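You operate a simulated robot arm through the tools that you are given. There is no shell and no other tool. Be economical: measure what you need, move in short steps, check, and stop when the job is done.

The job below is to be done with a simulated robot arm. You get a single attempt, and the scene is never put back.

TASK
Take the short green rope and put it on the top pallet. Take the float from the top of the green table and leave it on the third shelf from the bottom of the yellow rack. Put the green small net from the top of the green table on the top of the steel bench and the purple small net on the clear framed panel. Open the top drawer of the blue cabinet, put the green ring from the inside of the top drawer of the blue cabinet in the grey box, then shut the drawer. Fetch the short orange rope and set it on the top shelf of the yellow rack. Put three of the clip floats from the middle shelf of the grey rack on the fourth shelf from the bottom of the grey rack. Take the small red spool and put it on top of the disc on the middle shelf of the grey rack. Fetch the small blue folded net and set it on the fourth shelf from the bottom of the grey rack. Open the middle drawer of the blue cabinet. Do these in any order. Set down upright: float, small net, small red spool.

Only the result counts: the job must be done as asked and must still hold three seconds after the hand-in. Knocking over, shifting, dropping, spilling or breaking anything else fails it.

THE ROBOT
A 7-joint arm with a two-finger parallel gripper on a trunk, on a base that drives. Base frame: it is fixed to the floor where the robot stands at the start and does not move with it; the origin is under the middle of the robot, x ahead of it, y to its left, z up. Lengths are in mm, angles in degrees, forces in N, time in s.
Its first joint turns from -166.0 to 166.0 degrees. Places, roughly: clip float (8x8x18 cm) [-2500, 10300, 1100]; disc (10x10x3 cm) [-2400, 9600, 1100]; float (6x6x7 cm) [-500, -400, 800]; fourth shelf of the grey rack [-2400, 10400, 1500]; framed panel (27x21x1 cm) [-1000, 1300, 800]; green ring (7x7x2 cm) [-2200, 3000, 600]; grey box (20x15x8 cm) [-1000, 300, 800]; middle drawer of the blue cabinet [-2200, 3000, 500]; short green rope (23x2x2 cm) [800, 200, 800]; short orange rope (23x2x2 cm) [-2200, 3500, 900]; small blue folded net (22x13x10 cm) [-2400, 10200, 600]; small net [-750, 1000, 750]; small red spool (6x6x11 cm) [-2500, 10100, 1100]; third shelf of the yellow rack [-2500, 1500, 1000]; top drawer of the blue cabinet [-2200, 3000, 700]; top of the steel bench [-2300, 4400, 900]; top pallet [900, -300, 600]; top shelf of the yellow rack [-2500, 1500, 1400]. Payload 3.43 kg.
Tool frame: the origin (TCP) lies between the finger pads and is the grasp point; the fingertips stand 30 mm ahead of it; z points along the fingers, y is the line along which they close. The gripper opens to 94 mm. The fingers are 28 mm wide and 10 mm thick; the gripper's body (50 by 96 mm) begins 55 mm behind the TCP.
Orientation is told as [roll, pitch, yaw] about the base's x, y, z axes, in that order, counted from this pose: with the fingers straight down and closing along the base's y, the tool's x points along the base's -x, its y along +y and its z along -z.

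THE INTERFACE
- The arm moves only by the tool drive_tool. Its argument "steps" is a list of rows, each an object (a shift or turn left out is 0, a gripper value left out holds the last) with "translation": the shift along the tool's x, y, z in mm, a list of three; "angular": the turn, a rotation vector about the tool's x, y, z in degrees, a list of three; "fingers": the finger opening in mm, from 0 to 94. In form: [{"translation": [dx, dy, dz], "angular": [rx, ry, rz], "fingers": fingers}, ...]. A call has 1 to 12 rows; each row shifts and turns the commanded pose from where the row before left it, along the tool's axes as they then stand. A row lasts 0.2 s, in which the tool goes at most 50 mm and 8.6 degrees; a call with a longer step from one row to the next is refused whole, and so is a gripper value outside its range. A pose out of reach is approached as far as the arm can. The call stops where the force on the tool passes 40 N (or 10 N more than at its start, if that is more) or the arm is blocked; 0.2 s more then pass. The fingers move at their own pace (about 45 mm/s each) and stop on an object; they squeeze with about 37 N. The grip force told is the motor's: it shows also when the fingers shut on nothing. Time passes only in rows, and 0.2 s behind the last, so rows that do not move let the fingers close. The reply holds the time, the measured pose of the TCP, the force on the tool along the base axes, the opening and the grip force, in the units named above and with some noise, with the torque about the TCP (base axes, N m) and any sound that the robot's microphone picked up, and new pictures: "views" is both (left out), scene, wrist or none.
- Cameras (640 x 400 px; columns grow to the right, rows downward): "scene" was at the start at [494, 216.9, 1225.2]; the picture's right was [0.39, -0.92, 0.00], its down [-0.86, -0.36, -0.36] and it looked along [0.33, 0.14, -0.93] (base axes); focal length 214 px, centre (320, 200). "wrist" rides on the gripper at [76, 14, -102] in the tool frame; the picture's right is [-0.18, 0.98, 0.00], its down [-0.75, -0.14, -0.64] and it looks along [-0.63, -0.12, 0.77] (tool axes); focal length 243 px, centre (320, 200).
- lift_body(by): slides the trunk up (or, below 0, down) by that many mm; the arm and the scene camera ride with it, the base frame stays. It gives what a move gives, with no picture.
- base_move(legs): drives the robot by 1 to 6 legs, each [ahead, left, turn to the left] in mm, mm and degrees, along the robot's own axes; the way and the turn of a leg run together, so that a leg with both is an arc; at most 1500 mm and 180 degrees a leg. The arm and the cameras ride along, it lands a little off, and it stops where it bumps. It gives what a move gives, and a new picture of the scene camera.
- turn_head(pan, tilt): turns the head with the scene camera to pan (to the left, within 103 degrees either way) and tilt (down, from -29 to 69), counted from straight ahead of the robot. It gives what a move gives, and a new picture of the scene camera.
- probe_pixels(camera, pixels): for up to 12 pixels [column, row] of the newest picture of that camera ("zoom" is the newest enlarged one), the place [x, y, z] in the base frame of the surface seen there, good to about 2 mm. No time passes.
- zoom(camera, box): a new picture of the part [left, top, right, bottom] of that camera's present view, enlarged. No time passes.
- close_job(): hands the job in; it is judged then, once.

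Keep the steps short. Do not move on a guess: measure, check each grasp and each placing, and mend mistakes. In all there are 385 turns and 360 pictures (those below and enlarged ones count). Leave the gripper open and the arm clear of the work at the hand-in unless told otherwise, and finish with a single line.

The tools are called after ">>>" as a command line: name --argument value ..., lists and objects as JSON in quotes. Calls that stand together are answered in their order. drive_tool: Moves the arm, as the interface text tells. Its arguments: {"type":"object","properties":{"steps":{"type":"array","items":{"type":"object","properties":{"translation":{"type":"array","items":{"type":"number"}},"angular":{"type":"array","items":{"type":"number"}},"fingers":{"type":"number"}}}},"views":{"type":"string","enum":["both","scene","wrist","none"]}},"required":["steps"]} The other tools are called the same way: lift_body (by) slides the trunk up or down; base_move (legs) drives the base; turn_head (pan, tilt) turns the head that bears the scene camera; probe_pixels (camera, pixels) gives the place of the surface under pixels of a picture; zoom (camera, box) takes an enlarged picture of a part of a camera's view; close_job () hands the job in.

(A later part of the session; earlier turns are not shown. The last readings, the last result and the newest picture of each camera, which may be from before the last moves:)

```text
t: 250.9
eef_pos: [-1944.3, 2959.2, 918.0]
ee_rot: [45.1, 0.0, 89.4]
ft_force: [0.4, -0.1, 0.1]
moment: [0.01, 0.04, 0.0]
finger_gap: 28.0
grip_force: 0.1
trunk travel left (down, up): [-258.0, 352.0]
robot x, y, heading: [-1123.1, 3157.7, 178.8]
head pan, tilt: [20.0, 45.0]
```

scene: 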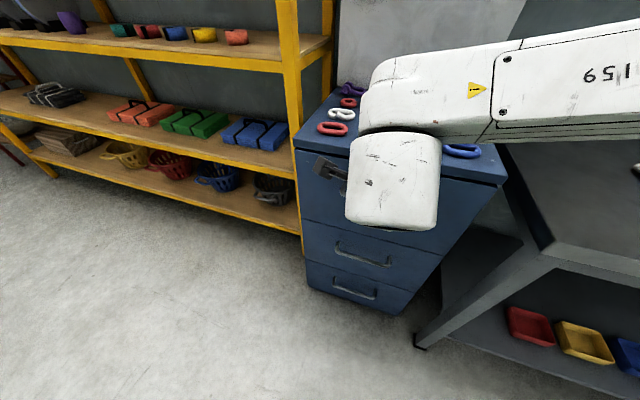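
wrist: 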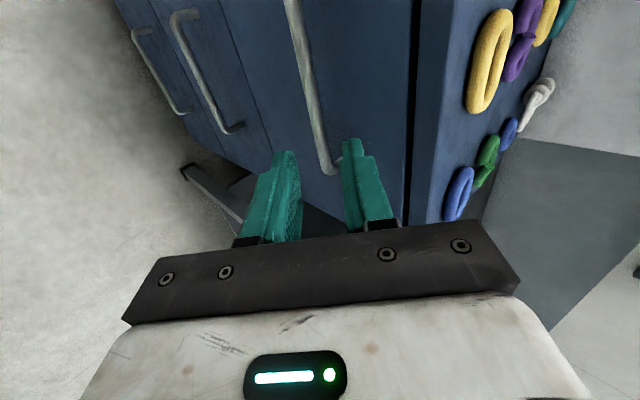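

I advance in steps toward the bar.

>>> drive_tool --steps '[{"translation": [0, -5, 30]}, {"translation": [0, 0, 30]}, {"translation": [0, 0, 25]}]' --views "wrist"

```text
t: 251.7
eef_pos: [-2005.6, 2959.3, 852.9]
ee_rot: [45.1, -0.1, 89.5]
ft_force: [-0.1, -0.1, -0.1]
moment: [0.02, -0.01, -0.01]
finger_gap: 27.9
grip_force: 0.0
trunk travel left (down, up): [-258.0, 352.0]
robot x, y, heading: [-1125.3, 3156.2, 178.8]
head pan, tilt: [20.0, 45.0]
```

wrist: 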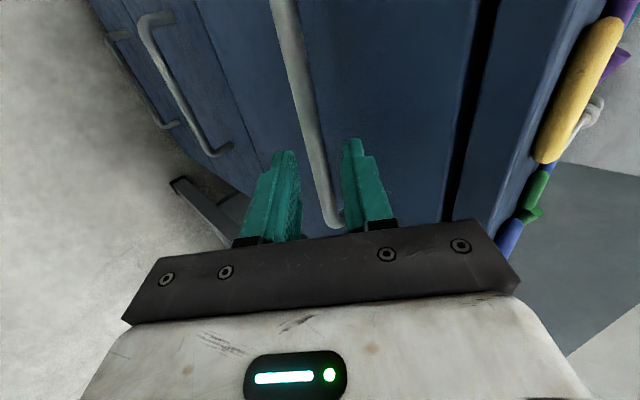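

The bar lies between the fingertips. I advance 41 mm more and close.

>>> drive_tool --steps '[{"translation": [0, 0, 22]}, {"translation": [0, 0, 19]}, {"fingers": 0}, {"fingers": 0}, {"fingers": 0}]' --views "wrist"

```text
t: 252.9
eef_pos: [-2032.1, 2961.2, 821.0]
ee_rot: [44.7, -0.2, 89.3]
ft_force: [9.9, 2.3, -11.9]
moment: [-0.04, -0.2, -0.21]
finger_gap: 13.6
grip_force: 45.0
trunk travel left (down, up): [-258.0, 352.0]
robot x, y, heading: [-1121.0, 3154.9, 178.6]
head pan, tilt: [20.0, 45.0]
```

wrist: 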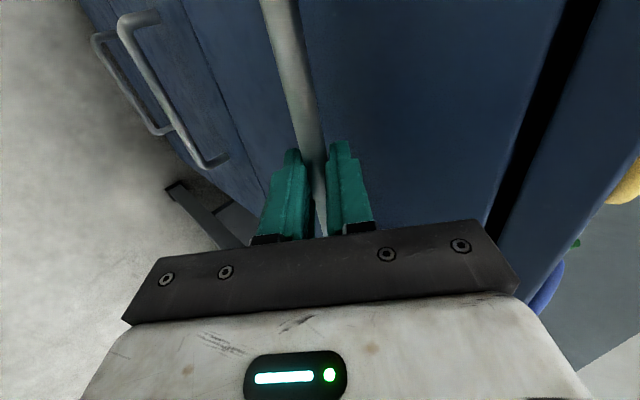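

The bar is gripped (13.6 mm). I pull toward +x.

>>> drive_tool --steps '[{"translation": [0, -7, -7]}, {"translation": [0, -14, -14]}, {"translation": [0, -14, -14]}, {"translation": [0, -18, -18]}, {"translation": [0, -18, -18]}, {"translation": [0, -18, -18]}]' --views "scene"

```text
t: 254.3
eef_pos: [-1910.0, 2960.0, 820.1]
ee_rot: [44.8, 0.0, 89.3]
ft_force: [0.4, 1.4, -27.5]
moment: [-0.23, -0.36, 0.26]
finger_gap: 13.6
grip_force: 44.9
trunk travel left (down, up): [-258.0, 352.0]
robot x, y, heading: [-1122.8, 3156.7, 178.7]
head pan, tilt: [20.0, 45.0]
```

scene: 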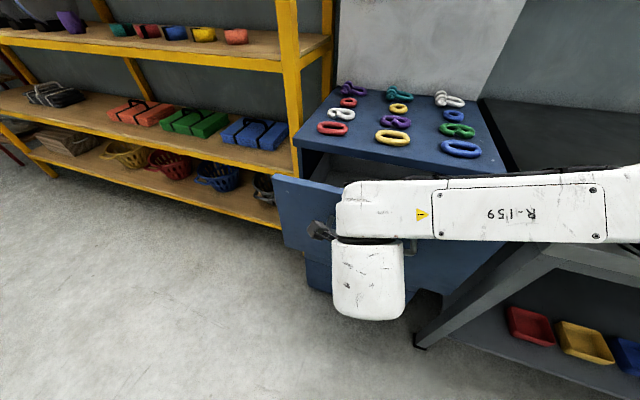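

The drawer slides out. I ease the vertical load a little and pull 200 mm more.

>>> drive_tool --steps '[{"translation": [0, -1.4, 1.4]}, {"translation": [0, -18.5, -18]}, {"translation": [0, -18.5, -18]}, {"translation": [0, -18.5, -18]}, {"translation": [0, -18.5, -18]}, {"translation": [0, -18.5, -18]}, {"translation": [0, -18.5, -18]}, {"translation": [0, -18.5, -18]}]' --views "scene"

```text
t: 256.0
eef_pos: [-1756.2, 2960.8, 820.8]
ee_rot: [45.5, -0.1, 89.2]
ft_force: [-0.7, 5.7, 14.5]
moment: [-0.03, 0.15, 0.67]
finger_gap: 13.7
grip_force: 44.6
trunk travel left (down, up): [-258.0, 352.0]
robot x, y, heading: [-1124.4, 3155.3, 179.0]
head pan, tilt: [20.0, 45.0]
stopped in row 8: the force on the tool passed its limit at 45 N (the readings are from after the stop); the commanded pose is now the measured one
```

scene: 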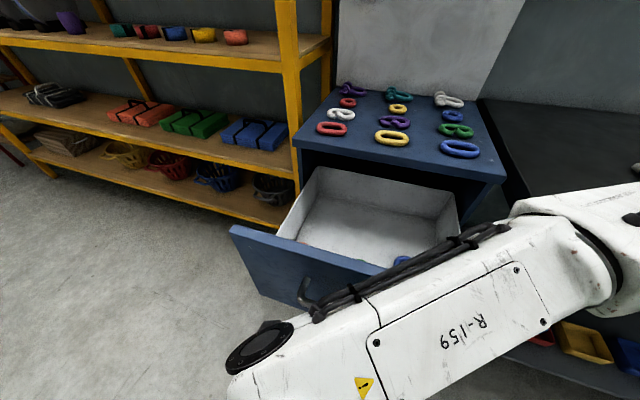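

The drawer is open about 276 mm, near its stop. I release and back out along the tool axis.

>>> drive_tool --steps '[{"fingers": 28}, {"fingers": 28}, {"translation": [0, 0, -20]}, {"translation": [0, 0, -40]}, {"translation": [0, 0, -40]}, {"translation": [0, 0, -40]}, {"translation": [0, 0, -40]}]' --views "both"

```text
t: 257.5
eef_pos: [-1674.1, 3007.2, 895.0]
ee_rot: [48.2, -12.6, 80.4]
ft_force: [0.2, 0.1, -1.2]
moment: [-0.02, 0.01, 0.01]
finger_gap: 28.3
grip_force: 0.0
trunk travel left (down, up): [-258.0, 352.0]
robot x, y, heading: [-1122.0, 3155.9, 178.5]
head pan, tilt: [20.0, 45.0]
stopped in row 7: the arm was blocked; the commanded pose is now the measured one
```

scene: 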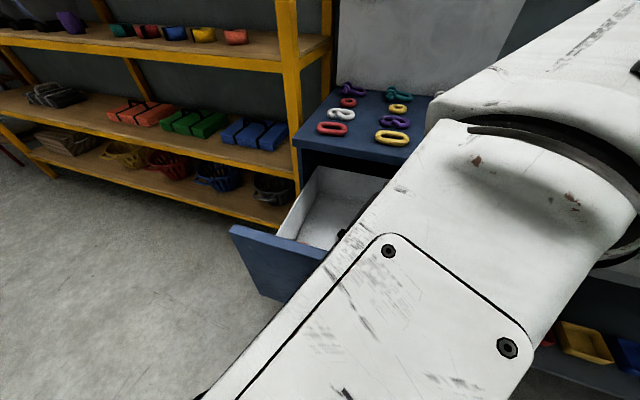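
wrist: 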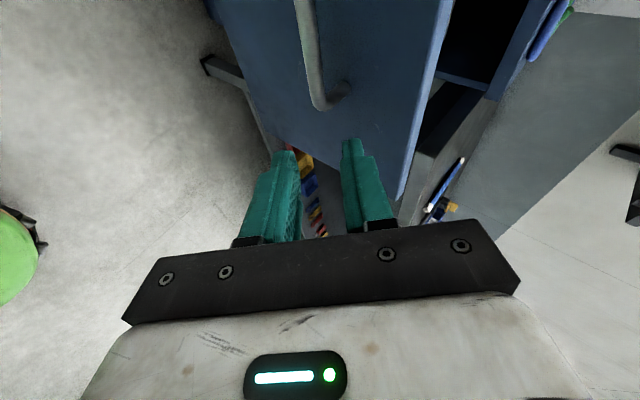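

The arm is folded tight. I back the robot 250 mm and then point the tool down again.

>>> base_move --legs '[[-300, 0, 0]]'

>>> drive_tool --steps '[{"angular": [7.5, 0, 0], "translation": [0, 25, 15]}, {"angular": [7.5, 0, 0], "translation": [0, 30, 10]}, {"angular": [7.5, 0, 0], "translation": [0, 30, 0]}, {"angular": [7.5, 0, 0], "translation": [0, 30, 0]}, {"angular": [7.5, 0, 0], "translation": [0, 30, 0]}, {"angular": [7.5, 0, 0], "translation": [0, 30, 0]}]' --views "both"

```text
t: 259.6
eef_pos: [-1366.4, 2997.7, 894.2]
ee_rot: [48.2, -12.6, 80.8]
ft_force: [-0.1, -0.9, -0.2]
moment: [0.02, 0.02, 0.0]
finger_gap: 28.1
grip_force: 0.0
trunk travel left (down, up): [-258.0, 352.0]
robot x, y, heading: [-816.8, 3150.2, 178.9]
head pan, tilt: [20.0, 45.0]
```

scene: 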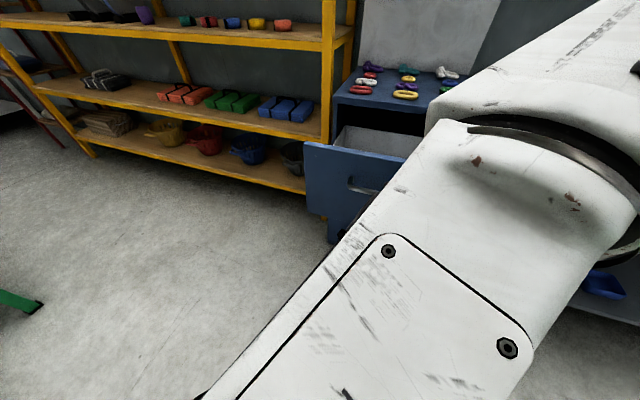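

```text
t: 261.0
eef_pos: [-1534.6, 3010.7, 958.8]
ee_rot: [3.1, -12.5, 80.8]
ft_force: [-0.6, 0.0, -0.5]
moment: [-0.02, 0.02, -0.03]
finger_gap: 27.9
grip_force: 0.0
trunk travel left (down, up): [-258.0, 352.0]
robot x, y, heading: [-818.9, 3150.0, 179.1]
head pan, tilt: [20.0, 45.0]
```

scene: 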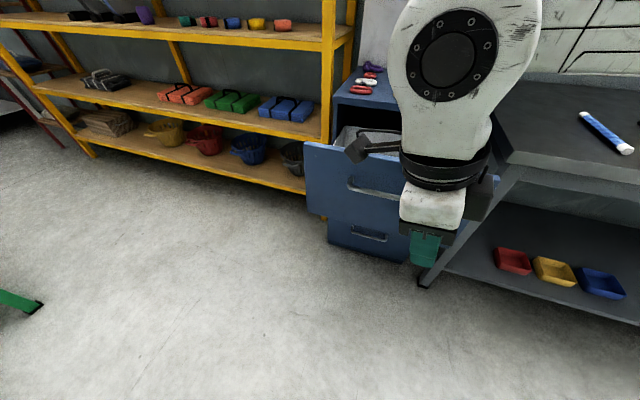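
wrist: 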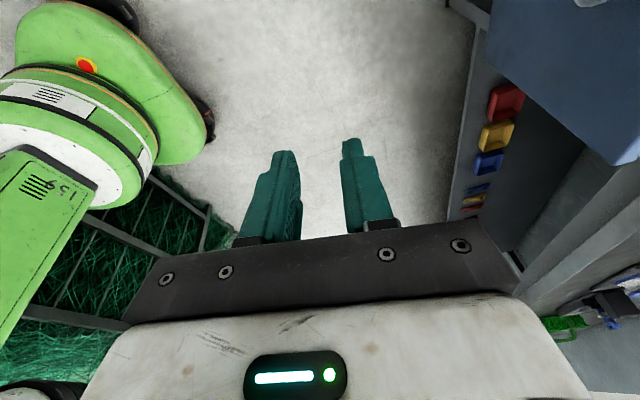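

I finish levelling the tool and raise the trunk 300 to look into the drawer.

>>> drive_tool --steps '[{"angular": [1.6, 6.2, 0]}, {"angular": [1.5, 6.2, 0]}]' --views "none"

>>> lift_body --by 300

>>> base_move --legs '[[250, -150, 0]]'

```text
t: 261.6
eef_pos: [-1533.4, 3011.8, 957.7]
ee_rot: [0.1, -0.2, 81.2]
ft_force: [-1.0, 0.1, -0.6]
moment: [0.02, 0.0, -0.01]
finger_gap: 27.7
grip_force: 0.0
trunk travel left (down, up): [-258.0, 352.0]
robot x, y, heading: [-820.3, 3148.7, 179.3]
head pan, tilt: [20.0, 45.0]
```

```text
t: 264.6
eef_pos: [-1534.1, 3011.0, 1257.9]
ee_rot: [0.0, -0.2, 81.1]
ft_force: [0.7, -0.7, 0.3]
moment: [-0.04, -0.01, 0.01]
finger_gap: 27.8
grip_force: 0.0
trunk travel left (down, up): [-558.0, 52.0]
robot x, y, heading: [-816.1, 3149.6, 179.2]
head pan, tilt: [20.0, 45.0]
```

```text
t: 266.6
eef_pos: [-1773.5, 3172.4, 1258.0]
ee_rot: [0.2, -0.3, 81.0]
ft_force: [0.3, 0.2, -0.5]
moment: [-0.04, -0.03, -0.02]
finger_gap: 27.9
grip_force: 0.1
trunk travel left (down, up): [-558.0, 52.0]
robot x, y, heading: [-1055.2, 3307.8, 179.0]
head pan, tilt: [20.0, 45.0]
```

scene: 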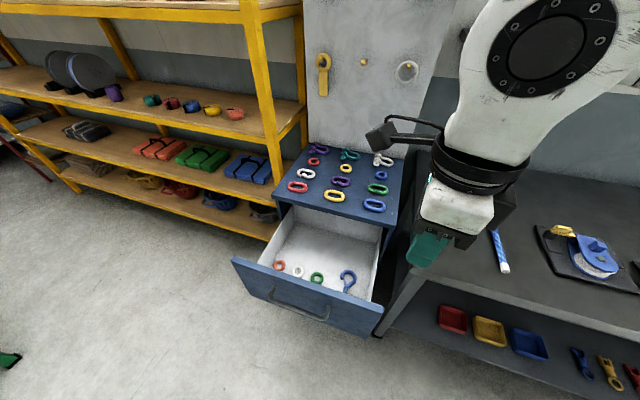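

I see four rings in the drawer; the green one is at (317,278). I zoom and probe.

>>> zoom --camera "scene" --box '[260, 230, 380, 320]'

```text
4.44 times, centred on (320, 275) of scene
```

zoom: 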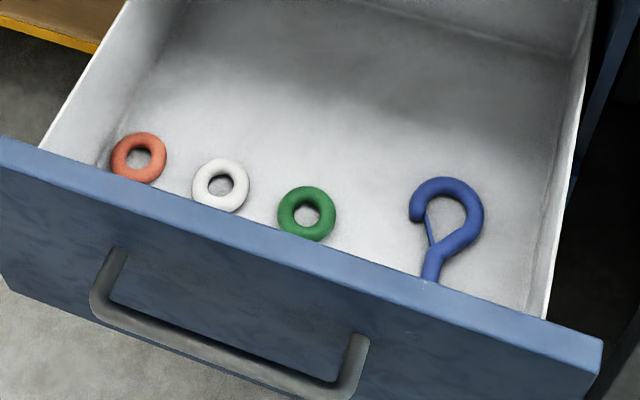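

>>> probe_pixels --camera "zoom" --pixels '[[305, 193], [283, 213], [328, 214], [303, 235], [306, 215], [350, 240], [220, 165], [245, 190], [420, 200], [200, 220], [575, 150], [330, 265]]'

```text
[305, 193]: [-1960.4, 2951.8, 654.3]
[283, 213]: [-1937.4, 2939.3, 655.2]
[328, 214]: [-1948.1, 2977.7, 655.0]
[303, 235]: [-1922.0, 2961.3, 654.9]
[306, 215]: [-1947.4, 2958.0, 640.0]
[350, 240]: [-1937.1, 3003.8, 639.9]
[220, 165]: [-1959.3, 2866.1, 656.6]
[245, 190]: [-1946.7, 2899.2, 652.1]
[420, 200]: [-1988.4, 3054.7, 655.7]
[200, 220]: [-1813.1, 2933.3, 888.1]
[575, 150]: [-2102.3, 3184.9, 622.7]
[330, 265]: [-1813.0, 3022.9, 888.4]
```

Green ring: centre (-1941,2958), top z 655, drawer floor 640. The white ring is close beside it, so I grip along x. I turn the yaw to 90, go above it, and raise the trunk fully so that the forearm slopes clear of the drawer front (top z 888).

>>> drive_tool --steps '[{"angular": [0, 0, -8.5], "fingers": 88}, {"angular": [0, 0, -0.5]}, {"translation": [35.6, 28, 0]}, {"translation": [35.6, 28, 0]}, {"translation": [35.6, 28, 0]}, {"translation": [35.6, 28, 0]}, {"translation": [35.6, 28, 0]}, {"translation": [35.6, 28, 0]}]' --views "none"

>>> lift_body --by 50

>>> drive_tool --steps '[{"translation": [0, 0, 45]}, {"translation": [0, 0, 45]}, {"translation": [0, 0, 45]}, {"translation": [0, 0, 45]}, {"translation": [0, 0, 45]}, {"translation": [0, 0, 45]}, {"translation": [0, 0, 45]}, {"translation": [0, 0, 45]}]' --views "both"

```text
t: 268.4
eef_pos: [-1940.5, 2961.0, 1257.7]
ee_rot: [0.0, -0.3, 90.0]
ft_force: [0.3, 0.9, 0.2]
moment: [-0.05, -0.02, 0.01]
finger_gap: 87.9
grip_force: 0.0
trunk travel left (down, up): [-558.0, 52.0]
robot x, y, heading: [-1057.3, 3311.3, 179.1]
head pan, tilt: [20.0, 45.0]
```

```text
t: 269.3
eef_pos: [-1941.5, 2961.0, 1308.4]
ee_rot: [0.1, -0.4, 90.0]
ft_force: [0.4, 0.6, -0.3]
moment: [0.02, -0.01, 0.04]
finger_gap: 88.1
grip_force: 0.0
trunk travel left (down, up): [-608.0, 2.0]
robot x, y, heading: [-1056.4, 3312.0, 178.9]
head pan, tilt: [20.0, 45.0]
```

```text
t: 271.1
eef_pos: [-1938.2, 2966.6, 947.0]
ee_rot: [0.1, -0.3, 90.0]
ft_force: [-0.9, 0.4, -0.4]
moment: [0.02, -0.01, -0.01]
finger_gap: 88.2
grip_force: 0.0
out of reach, approached as far as the arm can: row 8
trunk travel left (down, up): [-608.0, 2.0]
robot x, y, heading: [-1055.4, 3307.8, 179.0]
head pan, tilt: [20.0, 45.0]
```

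scene: 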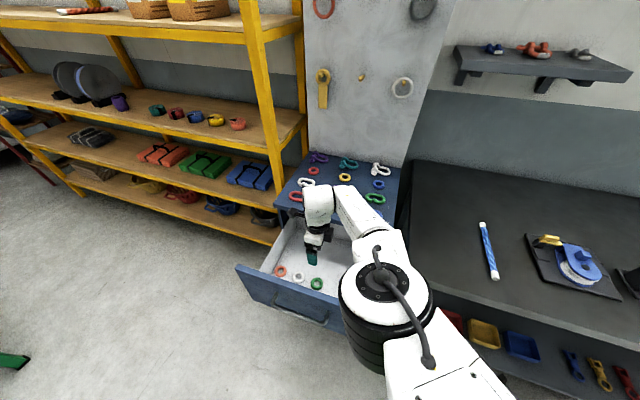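
wrist: 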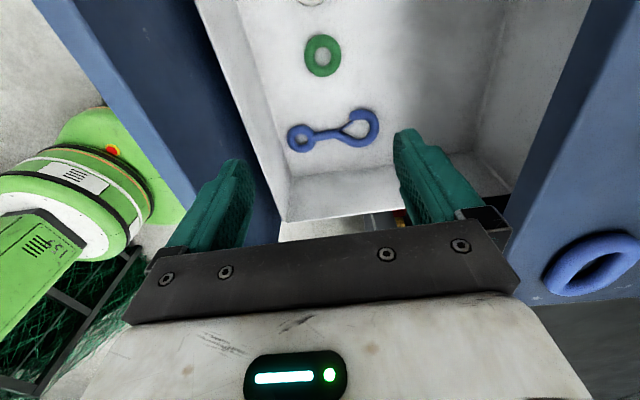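

The arm is at full stretch here. I check the elbow's height above the drawer and bench.

>>> probe_pixels --camera "scene" --pixels '[[360, 345], [385, 350], [385, 285], [350, 215], [315, 205], [345, 300], [400, 250], [430, 370], [310, 262], [365, 330]]'

```text
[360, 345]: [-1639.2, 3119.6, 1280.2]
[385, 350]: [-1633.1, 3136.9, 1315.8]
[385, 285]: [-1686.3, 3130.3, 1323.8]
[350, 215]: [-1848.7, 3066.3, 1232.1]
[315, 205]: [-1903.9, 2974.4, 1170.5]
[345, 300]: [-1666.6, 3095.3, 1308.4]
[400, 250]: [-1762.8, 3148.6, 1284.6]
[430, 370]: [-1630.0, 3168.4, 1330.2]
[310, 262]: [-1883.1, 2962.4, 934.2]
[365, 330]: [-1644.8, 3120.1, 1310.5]
```

At this stretch the forearm would touch the drawer front when lower. I bring the robot nearer so that the forearm hangs steeper: raise the hand, draw it back 250, drive ahead 250.

>>> drive_tool --steps '[{"translation": [0, 0, -50]}, {"translation": [0, 0, -50]}, {"translation": [0, 0, -50]}, {"translation": [0, -42, 0]}, {"translation": [0, -42, 0]}, {"translation": [0, -42, 0]}, {"translation": [0, -42, 0]}, {"translation": [0, -42, 0]}, {"translation": [0, -42, 0]}]' --views "none"

>>> base_move --legs '[[250, 0, 0]]'

```text
t: 273.1
eef_pos: [-1686.3, 2965.0, 1096.3]
ee_rot: [0.0, -0.2, 89.9]
ft_force: [0.3, 0.0, 0.6]
moment: [0.0, 0.01, 0.03]
finger_gap: 87.9
grip_force: 0.0
trunk travel left (down, up): [-608.0, 2.0]
robot x, y, heading: [-1053.5, 3310.5, 178.8]
head pan, tilt: [20.0, 45.0]
```

```text
t: 274.9
eef_pos: [-1933.5, 2969.2, 1096.6]
ee_rot: [0.0, -0.3, 90.1]
ft_force: [-0.4, 0.5, -0.1]
moment: [0.01, 0.01, 0.0]
finger_gap: 88.0
grip_force: 0.0
trunk travel left (down, up): [-608.0, 2.0]
robot x, y, heading: [-1305.3, 3312.6, 179.0]
head pan, tilt: [20.0, 45.0]
```

scene: 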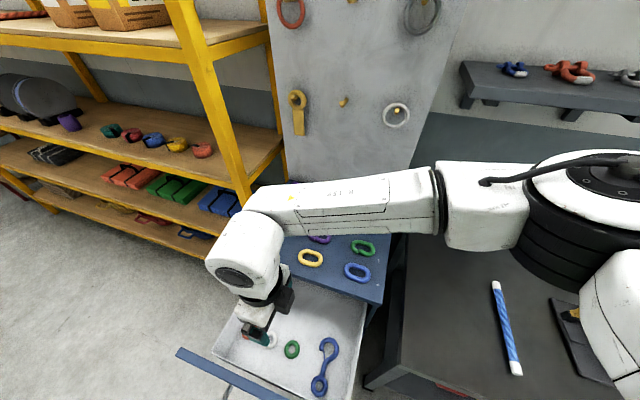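

I lower 200 mm in steps and look at the forearm's place.

>>> drive_tool --steps '[{"translation": [8, 7, 40]}, {"translation": [0, 0, 40]}, {"translation": [0, 0, 40]}, {"translation": [0, 0, 40]}, {"translation": [0, 0, 40]}]' --views "both"

>>> probe_pixels --camera "scene" --pixels '[[290, 230], [350, 220], [420, 220], [480, 230], [540, 250], [600, 300], [240, 270], [300, 200], [420, 180], [560, 200]]'

```text
t: 276.1
eef_pos: [-1940.1, 2960.9, 898.8]
ee_rot: [0.0, -0.3, 90.0]
ft_force: [-0.2, 0.0, 0.3]
moment: [-0.01, -0.02, 0.02]
finger_gap: 87.8
grip_force: 0.1
trunk travel left (down, up): [-608.0, 2.0]
robot x, y, heading: [-1301.9, 3317.5, 179.0]
head pan, tilt: [20.0, 45.0]
```

scene: 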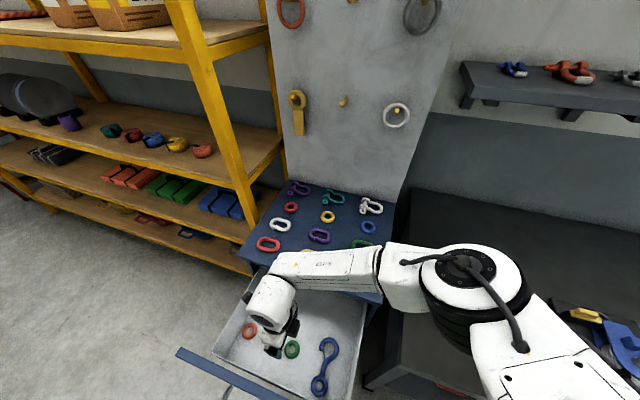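
wrist: 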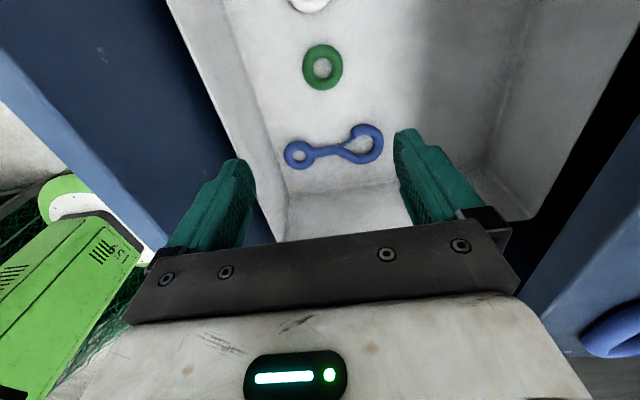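

```text
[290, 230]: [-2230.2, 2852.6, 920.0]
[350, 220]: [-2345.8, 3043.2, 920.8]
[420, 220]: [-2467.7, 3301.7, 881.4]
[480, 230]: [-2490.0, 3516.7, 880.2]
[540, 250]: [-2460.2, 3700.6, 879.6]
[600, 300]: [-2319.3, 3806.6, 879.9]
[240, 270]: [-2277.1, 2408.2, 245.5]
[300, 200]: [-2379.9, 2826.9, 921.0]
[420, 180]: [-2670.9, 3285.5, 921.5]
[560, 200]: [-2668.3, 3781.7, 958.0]
```

>>> probe_pixels --camera "scene" --pixels '[[330, 268], [330, 290], [400, 265], [400, 300], [440, 320], [470, 265], [520, 290], [530, 350], [280, 290], [365, 285]]'

```text
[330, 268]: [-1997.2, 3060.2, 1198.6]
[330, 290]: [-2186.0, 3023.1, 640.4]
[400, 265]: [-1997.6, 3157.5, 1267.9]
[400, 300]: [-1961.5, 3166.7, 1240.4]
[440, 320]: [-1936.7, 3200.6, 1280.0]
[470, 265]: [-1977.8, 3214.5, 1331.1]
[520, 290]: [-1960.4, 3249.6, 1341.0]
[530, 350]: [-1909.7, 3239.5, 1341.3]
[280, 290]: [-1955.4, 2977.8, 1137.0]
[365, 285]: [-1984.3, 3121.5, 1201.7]
```

The forearm rises steeply beside the hand, over the open drawer, and clear of cabinet and bench. I go down 140 mm more and check.

>>> drive_tool --steps '[{"translation": [0, 0, 35]}, {"translation": [0, 0, 35]}, {"translation": [0, 0, 35]}, {"translation": [0, 0, 35]}]' --views "both"

```text
t: 277.1
eef_pos: [-1937.7, 2961.8, 758.5]
ee_rot: [0.1, -0.3, 90.0]
ft_force: [-0.2, 0.5, 0.5]
moment: [0.0, 0.0, 0.05]
finger_gap: 88.1
grip_force: 0.2
trunk travel left (down, up): [-608.0, 2.0]
robot x, y, heading: [-1303.1, 3311.0, 178.9]
head pan, tilt: [20.0, 45.0]
```

scene: 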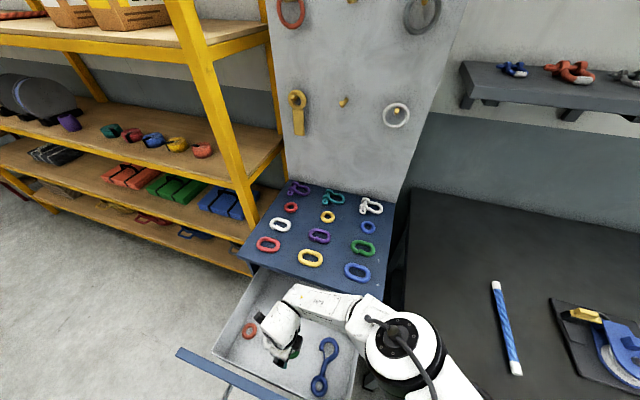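
wrist: 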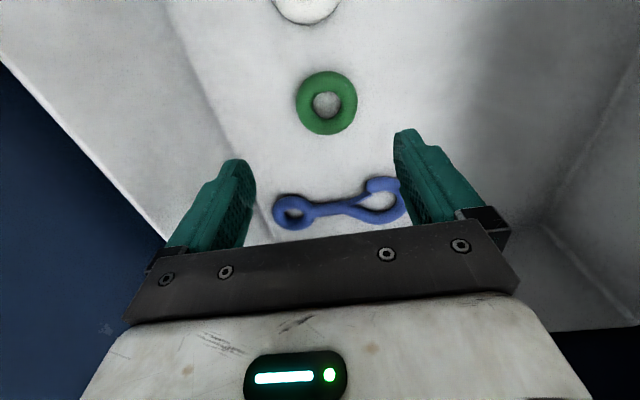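

I probe the ring and hook in the wrist picture to fix the last alignment.

>>> probe_pixels --camera "wrist" --pixels '[[304, 103], [350, 103], [327, 79], [327, 128], [290, 208], [385, 185], [345, 208], [235, 240], [305, 12]]'

```text
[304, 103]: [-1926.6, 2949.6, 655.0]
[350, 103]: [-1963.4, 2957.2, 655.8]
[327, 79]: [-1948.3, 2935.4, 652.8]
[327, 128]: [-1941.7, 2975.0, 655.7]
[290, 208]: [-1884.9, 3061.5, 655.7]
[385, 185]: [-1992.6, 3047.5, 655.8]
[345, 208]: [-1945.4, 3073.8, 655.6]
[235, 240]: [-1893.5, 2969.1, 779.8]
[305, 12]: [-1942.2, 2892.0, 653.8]
```

I shift (-7,-7) and lower to z 674, then close.

>>> drive_tool --steps '[{"translation": [6.5, 7, 30]}, {"translation": [0, 0, 30]}, {"translation": [0, 0, 24]}, {"fingers": 0}, {"fingers": 0}, {"fingers": 0}, {"fingers": 0}]' --views "wrist"

```text
t: 278.7
eef_pos: [-1945.6, 2954.1, 697.6]
ee_rot: [0.0, -0.2, 90.0]
ft_force: [-0.3, -0.2, 1.1]
moment: [0.04, 0.0, 0.01]
finger_gap: 0.2
grip_force: 0.1
out of reach, approached as far as the arm can: row 3
trunk travel left (down, up): [-608.0, 2.0]
robot x, y, heading: [-1302.4, 3310.3, 179.0]
head pan, tilt: [20.0, 45.0]
```

wrist: 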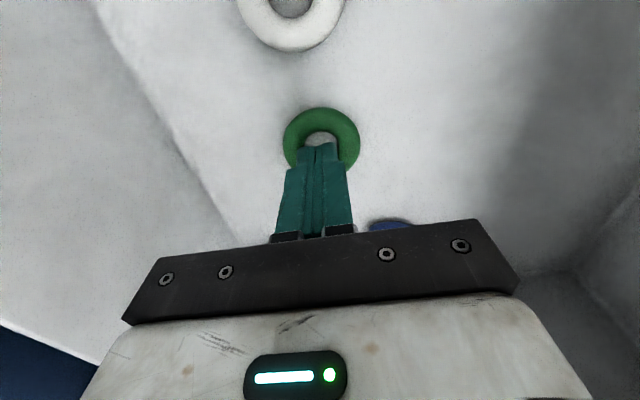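

The arm ran out of reach 24 mm high and the fingers closed on nothing above the ring. I open again and lower the trunk 23 mm.

>>> drive_tool --steps '[{"fingers": 88}, {"fingers": 88}, {"fingers": 88}, {"fingers": 88}, {"fingers": 88}]' --views "none"

>>> lift_body --by -23

>>> drive_tool --steps '[{"fingers": 0}, {"fingers": 0}, {"fingers": 0}, {"fingers": 0}, {"fingers": 0}]' --views "wrist"

```text
t: 279.9
eef_pos: [-1944.2, 2954.4, 697.5]
ee_rot: [0.0, -0.3, 90.0]
ft_force: [-0.3, -0.5, -1.2]
moment: [0.01, 0.02, 0.01]
finger_gap: 88.3
grip_force: 0.0
trunk travel left (down, up): [-608.0, 2.0]
robot x, y, heading: [-1305.5, 3315.1, 178.8]
head pan, tilt: [20.0, 45.0]
```

```text
t: 280.6
eef_pos: [-1944.0, 2954.5, 674.8]
ee_rot: [0.1, -0.3, 90.0]
ft_force: [0.2, -0.1, 0.3]
moment: [0.02, 0.03, 0.02]
finger_gap: 88.0
grip_force: 0.1
trunk travel left (down, up): [-585.0, 25.0]
robot x, y, heading: [-1308.0, 3314.0, 178.7]
head pan, tilt: [20.0, 45.0]
```

```text
t: 281.8
eef_pos: [-1944.2, 2955.4, 675.7]
ee_rot: [-0.1, -0.3, 90.0]
ft_force: [-0.8, 0.6, -0.2]
moment: [0.0, 0.07, -0.01]
finger_gap: 52.4
grip_force: 36.7
trunk travel left (down, up): [-585.0, 25.0]
robot x, y, heading: [-1305.7, 3310.1, 179.0]
head pan, tilt: [20.0, 45.0]
```

wrist: 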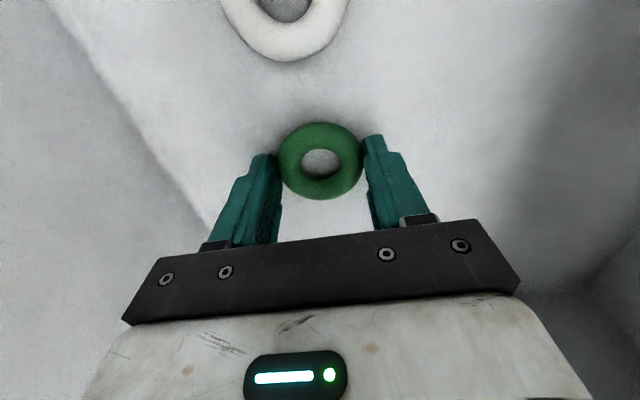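

Gripped (52.4 mm, 37 N). I lift 60 mm and check.

>>> drive_tool --steps '[{"translation": [0, 0, -15]}, {"translation": [0, 0, -25]}, {"translation": [0, 0, -30]}]' --views "wrist"

```text
t: 282.6
eef_pos: [-1943.7, 2953.4, 746.9]
ee_rot: [0.1, -0.3, 89.9]
ft_force: [0.2, -0.2, -1.5]
moment: [0.02, -0.01, 0.03]
finger_gap: 52.3
grip_force: 36.9
trunk travel left (down, up): [-585.0, 25.0]
robot x, y, heading: [-1302.3, 3316.2, 178.9]
head pan, tilt: [20.0, 45.0]
```

wrist: 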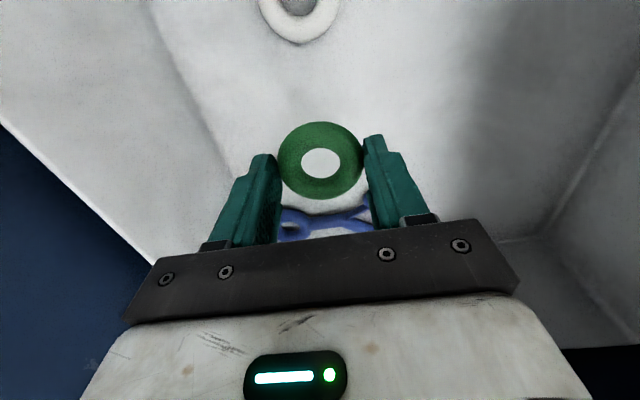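

The ring is held well. I raise the hand 350 mm, then back away from the drawer.

>>> drive_tool --steps '[{"translation": [0, 0, -45]}, {"translation": [0, 0, -45]}, {"translation": [0, 0, -45]}, {"translation": [0, 0, -45]}, {"translation": [0, 0, -45]}, {"translation": [0, 0, -45]}, {"translation": [0, 0, -45]}, {"translation": [0, 0, -45]}]' --views "none"

>>> base_move --legs '[[-250, 0, 0], [0, 0, 90], [1400, 0, 0], [0, -650, 0]]'

```text
t: 284.4
eef_pos: [-1946.5, 2953.2, 1103.7]
ee_rot: [0.0, -0.3, 90.0]
ft_force: [0.4, 0.0, -1.5]
moment: [0.0, 0.01, 0.02]
finger_gap: 52.5
grip_force: 37.2
trunk travel left (down, up): [-585.0, 25.0]
robot x, y, heading: [-1304.8, 3310.0, 179.0]
head pan, tilt: [20.0, 45.0]
```

```text
t: 299.6
eef_pos: [-1333.5, 1274.5, 1104.7]
ee_rot: [0.0, -0.4, 179.6]
ft_force: [1.2, 0.2, -1.3]
moment: [0.0, -0.02, -0.03]
finger_gap: 51.7
grip_force: 37.8
trunk travel left (down, up): [-585.0, 25.0]
robot x, y, heading: [-1691.9, 1918.6, -91.5]
head pan, tilt: [20.0, 45.0]
```

scene: 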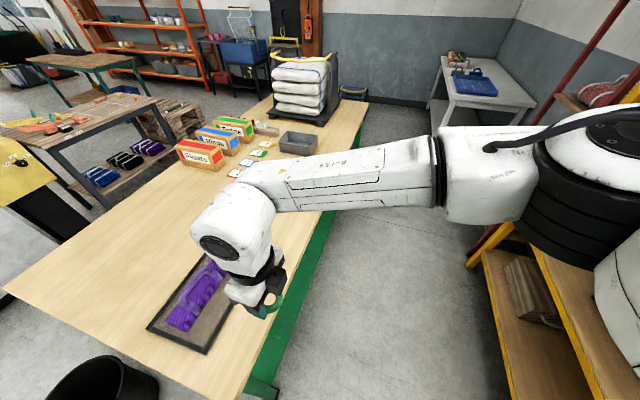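

From here I can reach the grey box on the left without turning. I probe it.

>>> zoom --camera "scene" --box '[250, 110, 350, 172]'

>>> probe_pixels --camera "scene" --pixels '[[297, 145], [280, 142], [318, 136], [315, 153], [288, 133], [303, 138], [256, 200], [330, 205]]'

```text
6.40 times, centred on (300, 141) of scene
```

zoom: 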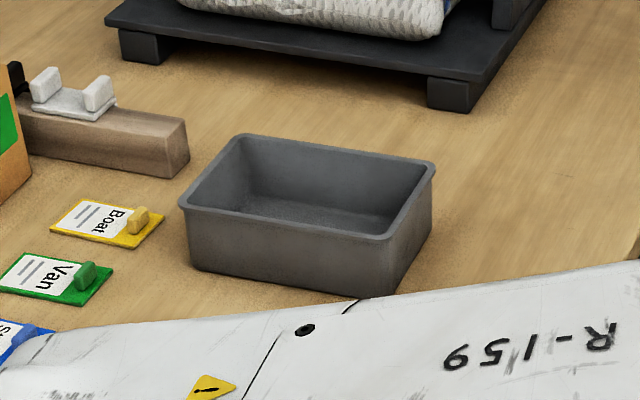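

```text
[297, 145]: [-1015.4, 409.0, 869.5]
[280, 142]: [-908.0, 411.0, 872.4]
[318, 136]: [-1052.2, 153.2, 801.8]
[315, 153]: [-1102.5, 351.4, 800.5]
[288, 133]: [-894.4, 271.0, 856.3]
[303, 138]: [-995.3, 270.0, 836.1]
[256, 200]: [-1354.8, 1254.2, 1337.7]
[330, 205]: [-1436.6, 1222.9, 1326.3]
```

>>> probe_pixels --camera "zoom" --pixels '[[185, 204], [385, 236], [429, 168], [243, 138], [300, 210], [340, 215]]'

```text
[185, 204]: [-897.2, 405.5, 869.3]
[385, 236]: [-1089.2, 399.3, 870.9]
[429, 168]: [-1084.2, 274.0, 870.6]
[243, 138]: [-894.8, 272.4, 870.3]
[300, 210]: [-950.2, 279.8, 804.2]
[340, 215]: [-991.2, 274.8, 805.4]
```

The box's rim: x -1090..-895, y 270..405, z 870; floor 805. I drive so that the hand comes to about (-1140,338).

>>> base_move --legs '[[0, 0, 1.5], [936, 180, 0]]'

```text
t: 305.0
eef_pos: [-1142.6, 356.5, 1104.3]
ee_rot: [0.0, -0.3, -177.9]
ft_force: [0.3, 0.8, -1.5]
moment: [0.03, 0.01, -0.02]
finger_gap: 51.9
grip_force: 37.7
trunk travel left (down, up): [-585.0, 25.0]
robot x, y, heading: [-1525.8, 983.8, -89.0]
head pan, tilt: [20.0, 45.0]
stopped in leg 2: the robot was blocked; the commanded pose is now the measured one
```

scene: 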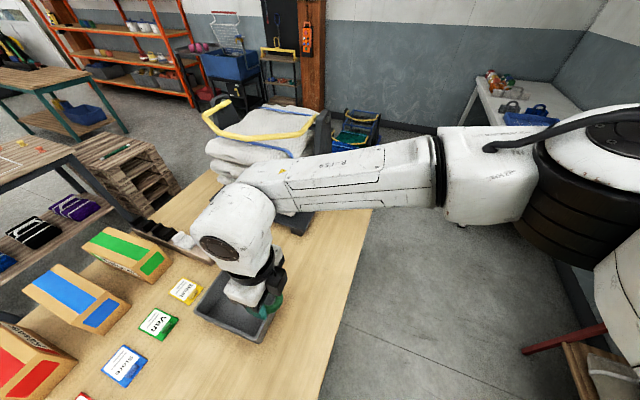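

Something stopped the base at the end of the leg. I check the elbow's clearance and the floor.

>>> probe_pixels --camera "scene" --pixels '[[480, 200], [560, 200], [620, 120], [620, 250], [560, 130], [600, 330], [590, 380], [560, 345], [480, 120], [440, 180]]'

>>> turn_head --pan -30 --tilt 60

```text
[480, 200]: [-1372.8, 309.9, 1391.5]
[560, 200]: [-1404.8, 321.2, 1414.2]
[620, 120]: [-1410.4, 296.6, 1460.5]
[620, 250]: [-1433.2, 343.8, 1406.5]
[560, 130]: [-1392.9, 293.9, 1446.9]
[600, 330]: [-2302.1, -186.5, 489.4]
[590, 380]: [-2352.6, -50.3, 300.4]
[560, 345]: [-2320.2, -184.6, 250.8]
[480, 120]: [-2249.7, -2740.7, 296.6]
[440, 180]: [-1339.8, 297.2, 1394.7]
```

```text
t: 306.2
eef_pos: [-1141.4, 355.9, 1104.6]
ee_rot: [-0.1, -0.2, -177.7]
ft_force: [-0.5, 0.1, -2.0]
moment: [-0.03, 0.02, 0.0]
finger_gap: 51.4
grip_force: 36.8
trunk travel left (down, up): [-585.0, 25.0]
robot x, y, heading: [-1530.7, 983.3, -89.0]
head pan, tilt: [-30.0, 60.0]
```

scene: 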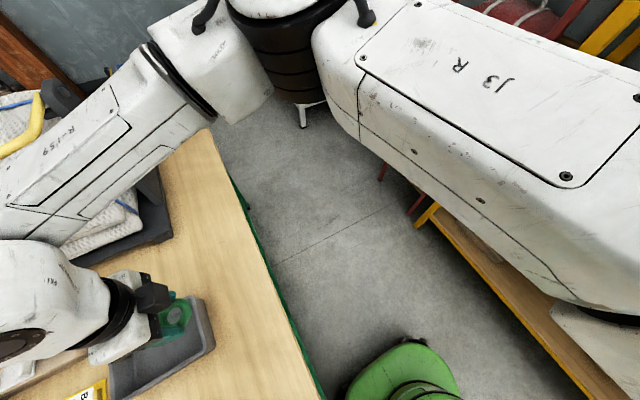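

>>> probe_pixels --camera "scene" --pixels '[[250, 220], [258, 235], [300, 340], [215, 140], [355, 380], [400, 345], [455, 380], [380, 170], [430, 215], [560, 350]]'

```text
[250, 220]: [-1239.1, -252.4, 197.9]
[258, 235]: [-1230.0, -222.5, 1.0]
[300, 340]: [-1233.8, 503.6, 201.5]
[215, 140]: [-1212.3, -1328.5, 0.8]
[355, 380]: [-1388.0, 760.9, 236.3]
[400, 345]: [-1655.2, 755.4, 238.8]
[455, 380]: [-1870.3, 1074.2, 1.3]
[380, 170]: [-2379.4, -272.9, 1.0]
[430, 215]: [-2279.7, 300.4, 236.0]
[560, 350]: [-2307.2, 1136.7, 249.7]
```

The base had only touched the table's lower shelf. I back off 25 mm and move the hand over the box with the arm.

>>> base_move --legs '[[0, -25, 0]]'

>>> drive_tool --steps '[{"translation": [43.5, 5, 0]}, {"translation": [43.5, 5, 0]}, {"translation": [43.5, 5, 0]}, {"translation": [43.5, 5, 0]}]' --views "wrist"

```text
t: 307.0
eef_pos: [-1167.5, 356.1, 1104.3]
ee_rot: [0.1, -0.2, -177.8]
ft_force: [-0.4, -1.1, -1.4]
moment: [0.01, 0.01, 0.0]
finger_gap: 51.6
grip_force: 36.9
trunk travel left (down, up): [-585.0, 25.0]
robot x, y, heading: [-1549.4, 983.1, -88.9]
head pan, tilt: [-30.0, 60.0]
```

scene: 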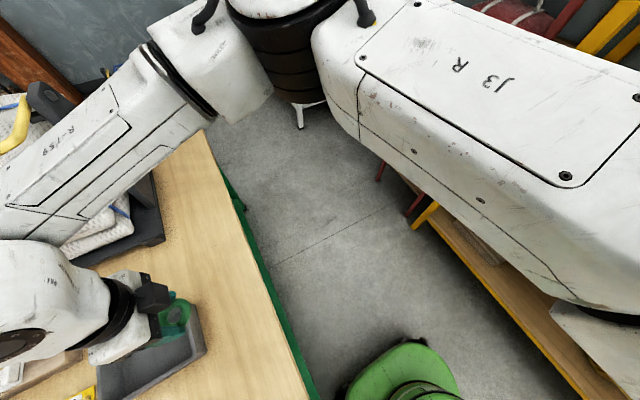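

```text
t: 308.0
eef_pos: [-992.5, 338.1, 1102.8]
ee_rot: [0.0, -0.3, -177.7]
ft_force: [-0.1, -0.7, -2.4]
moment: [0.0, -0.02, -0.02]
finger_gap: 51.8
grip_force: 36.7
trunk travel left (down, up): [-585.0, 25.0]
robot x, y, heading: [-1548.7, 983.5, -89.2]
head pan, tilt: [-30.0, 60.0]
```

wrist: 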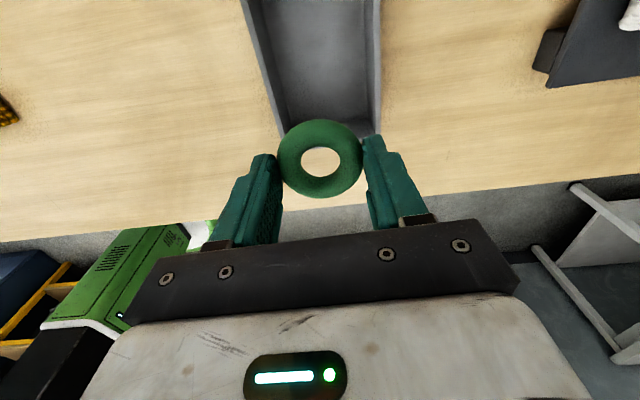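

Over the box. I lower 170, check, and go on.

>>> drive_tool --steps '[{"translation": [0, 0, 45]}, {"translation": [0, 0, 45]}, {"translation": [0, 0, 45]}, {"translation": [0, 0, 35]}]' --views "both"

```text
t: 309.0
eef_pos: [-994.3, 344.5, 931.1]
ee_rot: [0.0, -0.2, -177.8]
ft_force: [0.2, -0.2, -1.6]
moment: [0.01, 0.04, 0.03]
finger_gap: 51.5
grip_force: 36.7
trunk travel left (down, up): [-585.0, 25.0]
robot x, y, heading: [-1549.6, 980.5, -88.8]
head pan, tilt: [-30.0, 60.0]
```

scene: 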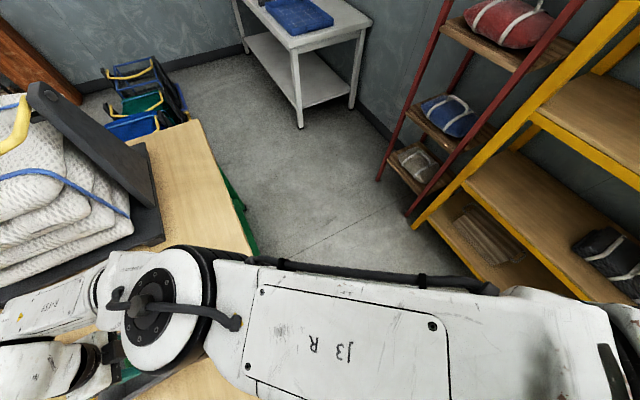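
wrist: 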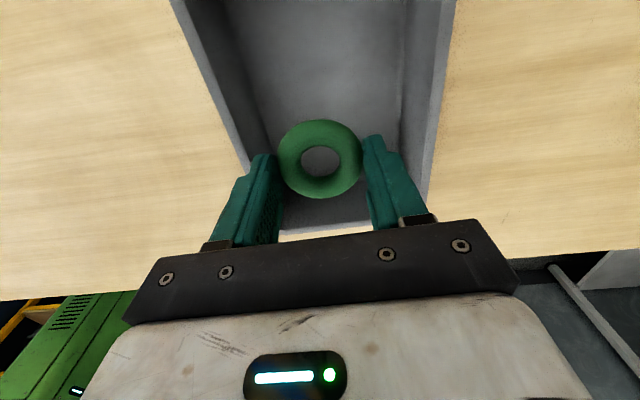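

The ring is within the box outline. I lower 82 mm, open to 72, and rise.

>>> drive_tool --steps '[{"translation": [0, 3, 35]}, {"translation": [0, 3, 30]}, {"translation": [0, 0, 17]}, {"fingers": 65}, {"fingers": 70}, {"fingers": 70}, {"translation": [0, 0, -35]}, {"translation": [0, 0, -45]}, {"translation": [0, 0, -45]}, {"translation": [0, 0, -45]}, {"translation": [0, 0, -45]}]' --views "wrist"

```text
t: 311.4
eef_pos: [-999.2, 338.2, 1090.9]
ee_rot: [0.0, -0.4, -177.9]
ft_force: [-0.2, 0.8, -0.1]
moment: [0.01, -0.02, 0.01]
finger_gap: 69.7
grip_force: 0.1
out of reach, approached as far as the arm can: row 2, 3
trunk travel left (down, up): [-585.0, 25.0]
robot x, y, heading: [-1553.3, 982.1, -88.8]
head pan, tilt: [-30.0, 60.0]
```

wrist: 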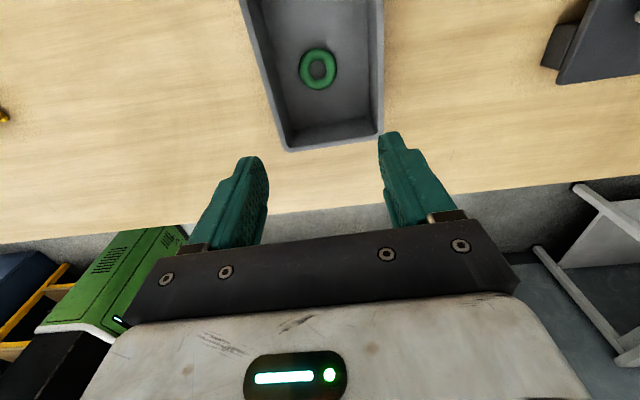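

The green ring lies in the grey box. I draw the hand back from the table, then drive back to the cabinet.

>>> drive_tool --steps '[{"translation": [-45, 0, 0]}, {"translation": [-45, 0, 0]}, {"translation": [-45, 0, 0]}, {"translation": [-40, 0, 0]}]' --views "none"

>>> base_move --legs '[[0, -120, 0], [-935, 0, -1], [0, 600, 0], [-1240, 0, 0], [0, 0, -90]]'

```text
t: 312.4
eef_pos: [-1172.3, 334.4, 1086.9]
ee_rot: [0.0, -0.2, -177.8]
ft_force: [0.2, 0.7, -0.3]
moment: [-0.04, 0.03, -0.02]
finger_gap: 69.8
grip_force: 0.0
trunk travel left (down, up): [-585.0, 25.0]
robot x, y, heading: [-1554.1, 983.1, -89.1]
head pan, tilt: [-30.0, 60.0]
```

```text
t: 330.8
eef_pos: [-1726.9, 2798.5, 1087.9]
ee_rot: [0.0, -0.3, 90.2]
ft_force: [0.0, 0.0, 0.3]
moment: [0.03, 0.02, 0.02]
finger_gap: 70.0
grip_force: 0.2
trunk travel left (down, up): [-585.0, 25.0]
robot x, y, heading: [-1066.4, 3155.3, 179.0]
head pan, tilt: [-30.0, 60.0]
```

scene: 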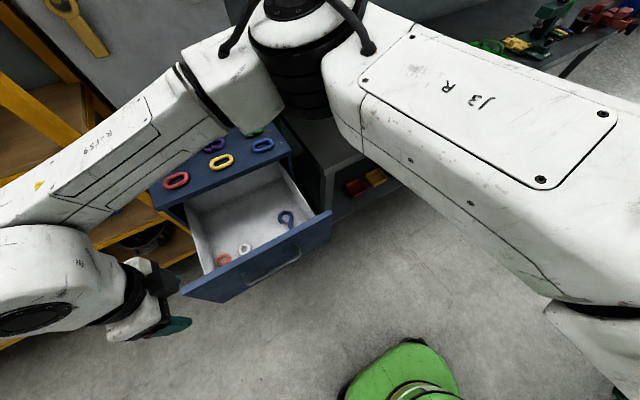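

I back 180 mm, close the fingers and tilt the tool 45° toward the drawer, to push it shut.

>>> base_move --legs '[[-180, 0, 1]]'

>>> drive_tool --steps '[{"angular": [-7.5, 0, 0], "fingers": 0}, {"angular": [-7.5, 0, 0]}, {"angular": [-7.5, 0, 0]}, {"angular": [-7.5, 0, 0]}, {"angular": [-7.5, 0, 0]}, {"angular": [-7.5, 0, 0]}]' --views "none"

>>> turn_head --pan 20 --tilt 45

```text
t: 332.3
eef_pos: [-1545.1, 2788.8, 1087.5]
ee_rot: [0.0, -0.2, 90.7]
ft_force: [0.5, 0.7, -0.4]
moment: [-0.04, 0.03, 0.01]
finger_gap: 70.1
grip_force: 0.1
trunk travel left (down, up): [-585.0, 25.0]
robot x, y, heading: [-885.3, 3154.7, 179.6]
head pan, tilt: [-30.0, 60.0]
```

scene: 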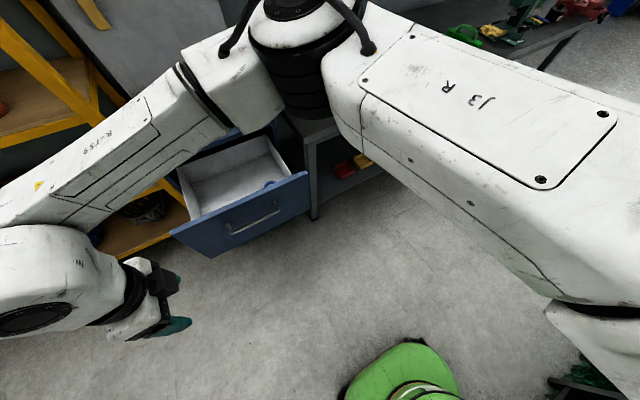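

```text
t: 333.7
eef_pos: [-1545.4, 2790.0, 1086.4]
ee_rot: [45.1, -0.2, 90.8]
ft_force: [-0.1, -0.2, 0.7]
moment: [-0.02, -0.03, -0.03]
finger_gap: 0.0
grip_force: 33.2
trunk travel left (down, up): [-585.0, 25.0]
robot x, y, heading: [-889.3, 3157.9, 179.8]
head pan, tilt: [-30.0, 60.0]
```

```text
t: 334.9
eef_pos: [-1545.5, 2790.1, 1086.3]
ee_rot: [45.0, -0.1, 90.8]
ft_force: [1.0, -0.9, 0.3]
moment: [0.02, 0.04, 0.0]
finger_gap: 0.0
grip_force: 33.0
trunk travel left (down, up): [-585.0, 25.0]
robot x, y, heading: [-887.5, 3155.3, 179.9]
head pan, tilt: [20.0, 45.0]
```

scene: 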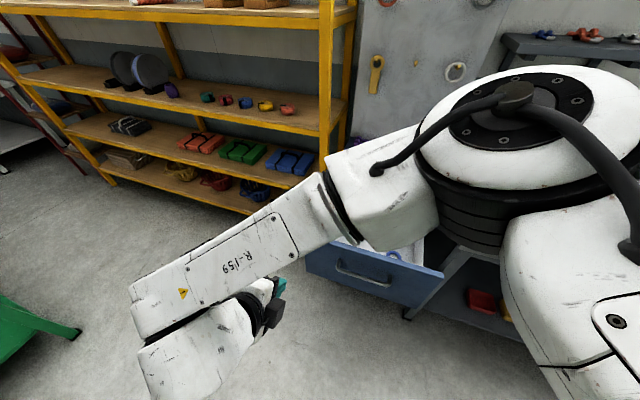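

I lower the trunk 216 and bring the closed fingertips in front of the drawer face, above the handle.

>>> lift_body --by -216

>>> drive_tool --steps '[{"translation": [-28.3, 24, 24]}, {"translation": [-28.3, 24, 24]}, {"translation": [-28.3, 24, 24]}, {"translation": [-28.3, 24, 24]}, {"translation": [-28.3, 24, 24]}, {"translation": [-28.3, 24, 24]}]' --views "both"

```text
t: 337.2
eef_pos: [-1545.0, 2789.4, 870.0]
ee_rot: [45.0, -0.2, 90.8]
ft_force: [-0.3, 0.9, 0.5]
moment: [0.01, 0.01, 0.0]
finger_gap: 0.2
grip_force: 33.0
trunk travel left (down, up): [-369.0, 241.0]
robot x, y, heading: [-884.9, 3156.4, 180.0]
head pan, tilt: [20.0, 45.0]
```

```text
t: 338.6
eef_pos: [-1747.4, 2956.6, 871.2]
ee_rot: [44.9, -0.2, 91.0]
ft_force: [0.4, -0.7, -0.2]
moment: [0.0, -0.02, -0.03]
finger_gap: 0.1
grip_force: 32.6
trunk travel left (down, up): [-369.0, 241.0]
robot x, y, heading: [-890.5, 3157.7, 179.7]
head pan, tilt: [20.0, 45.0]
```

scene: 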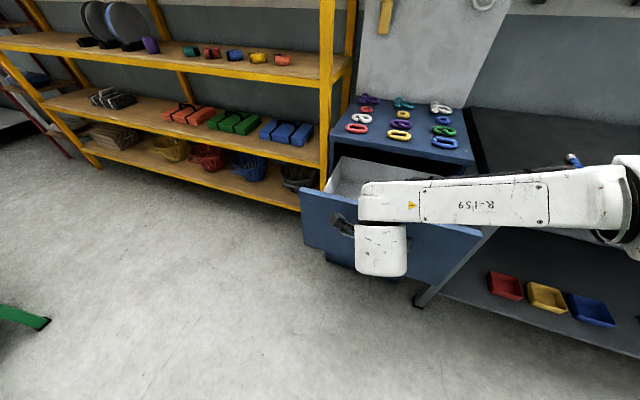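
wrist: 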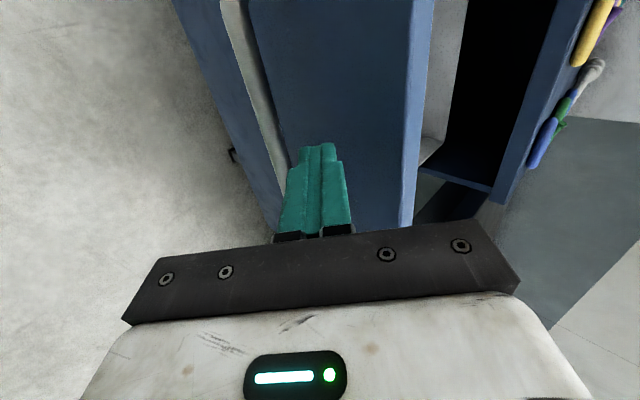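

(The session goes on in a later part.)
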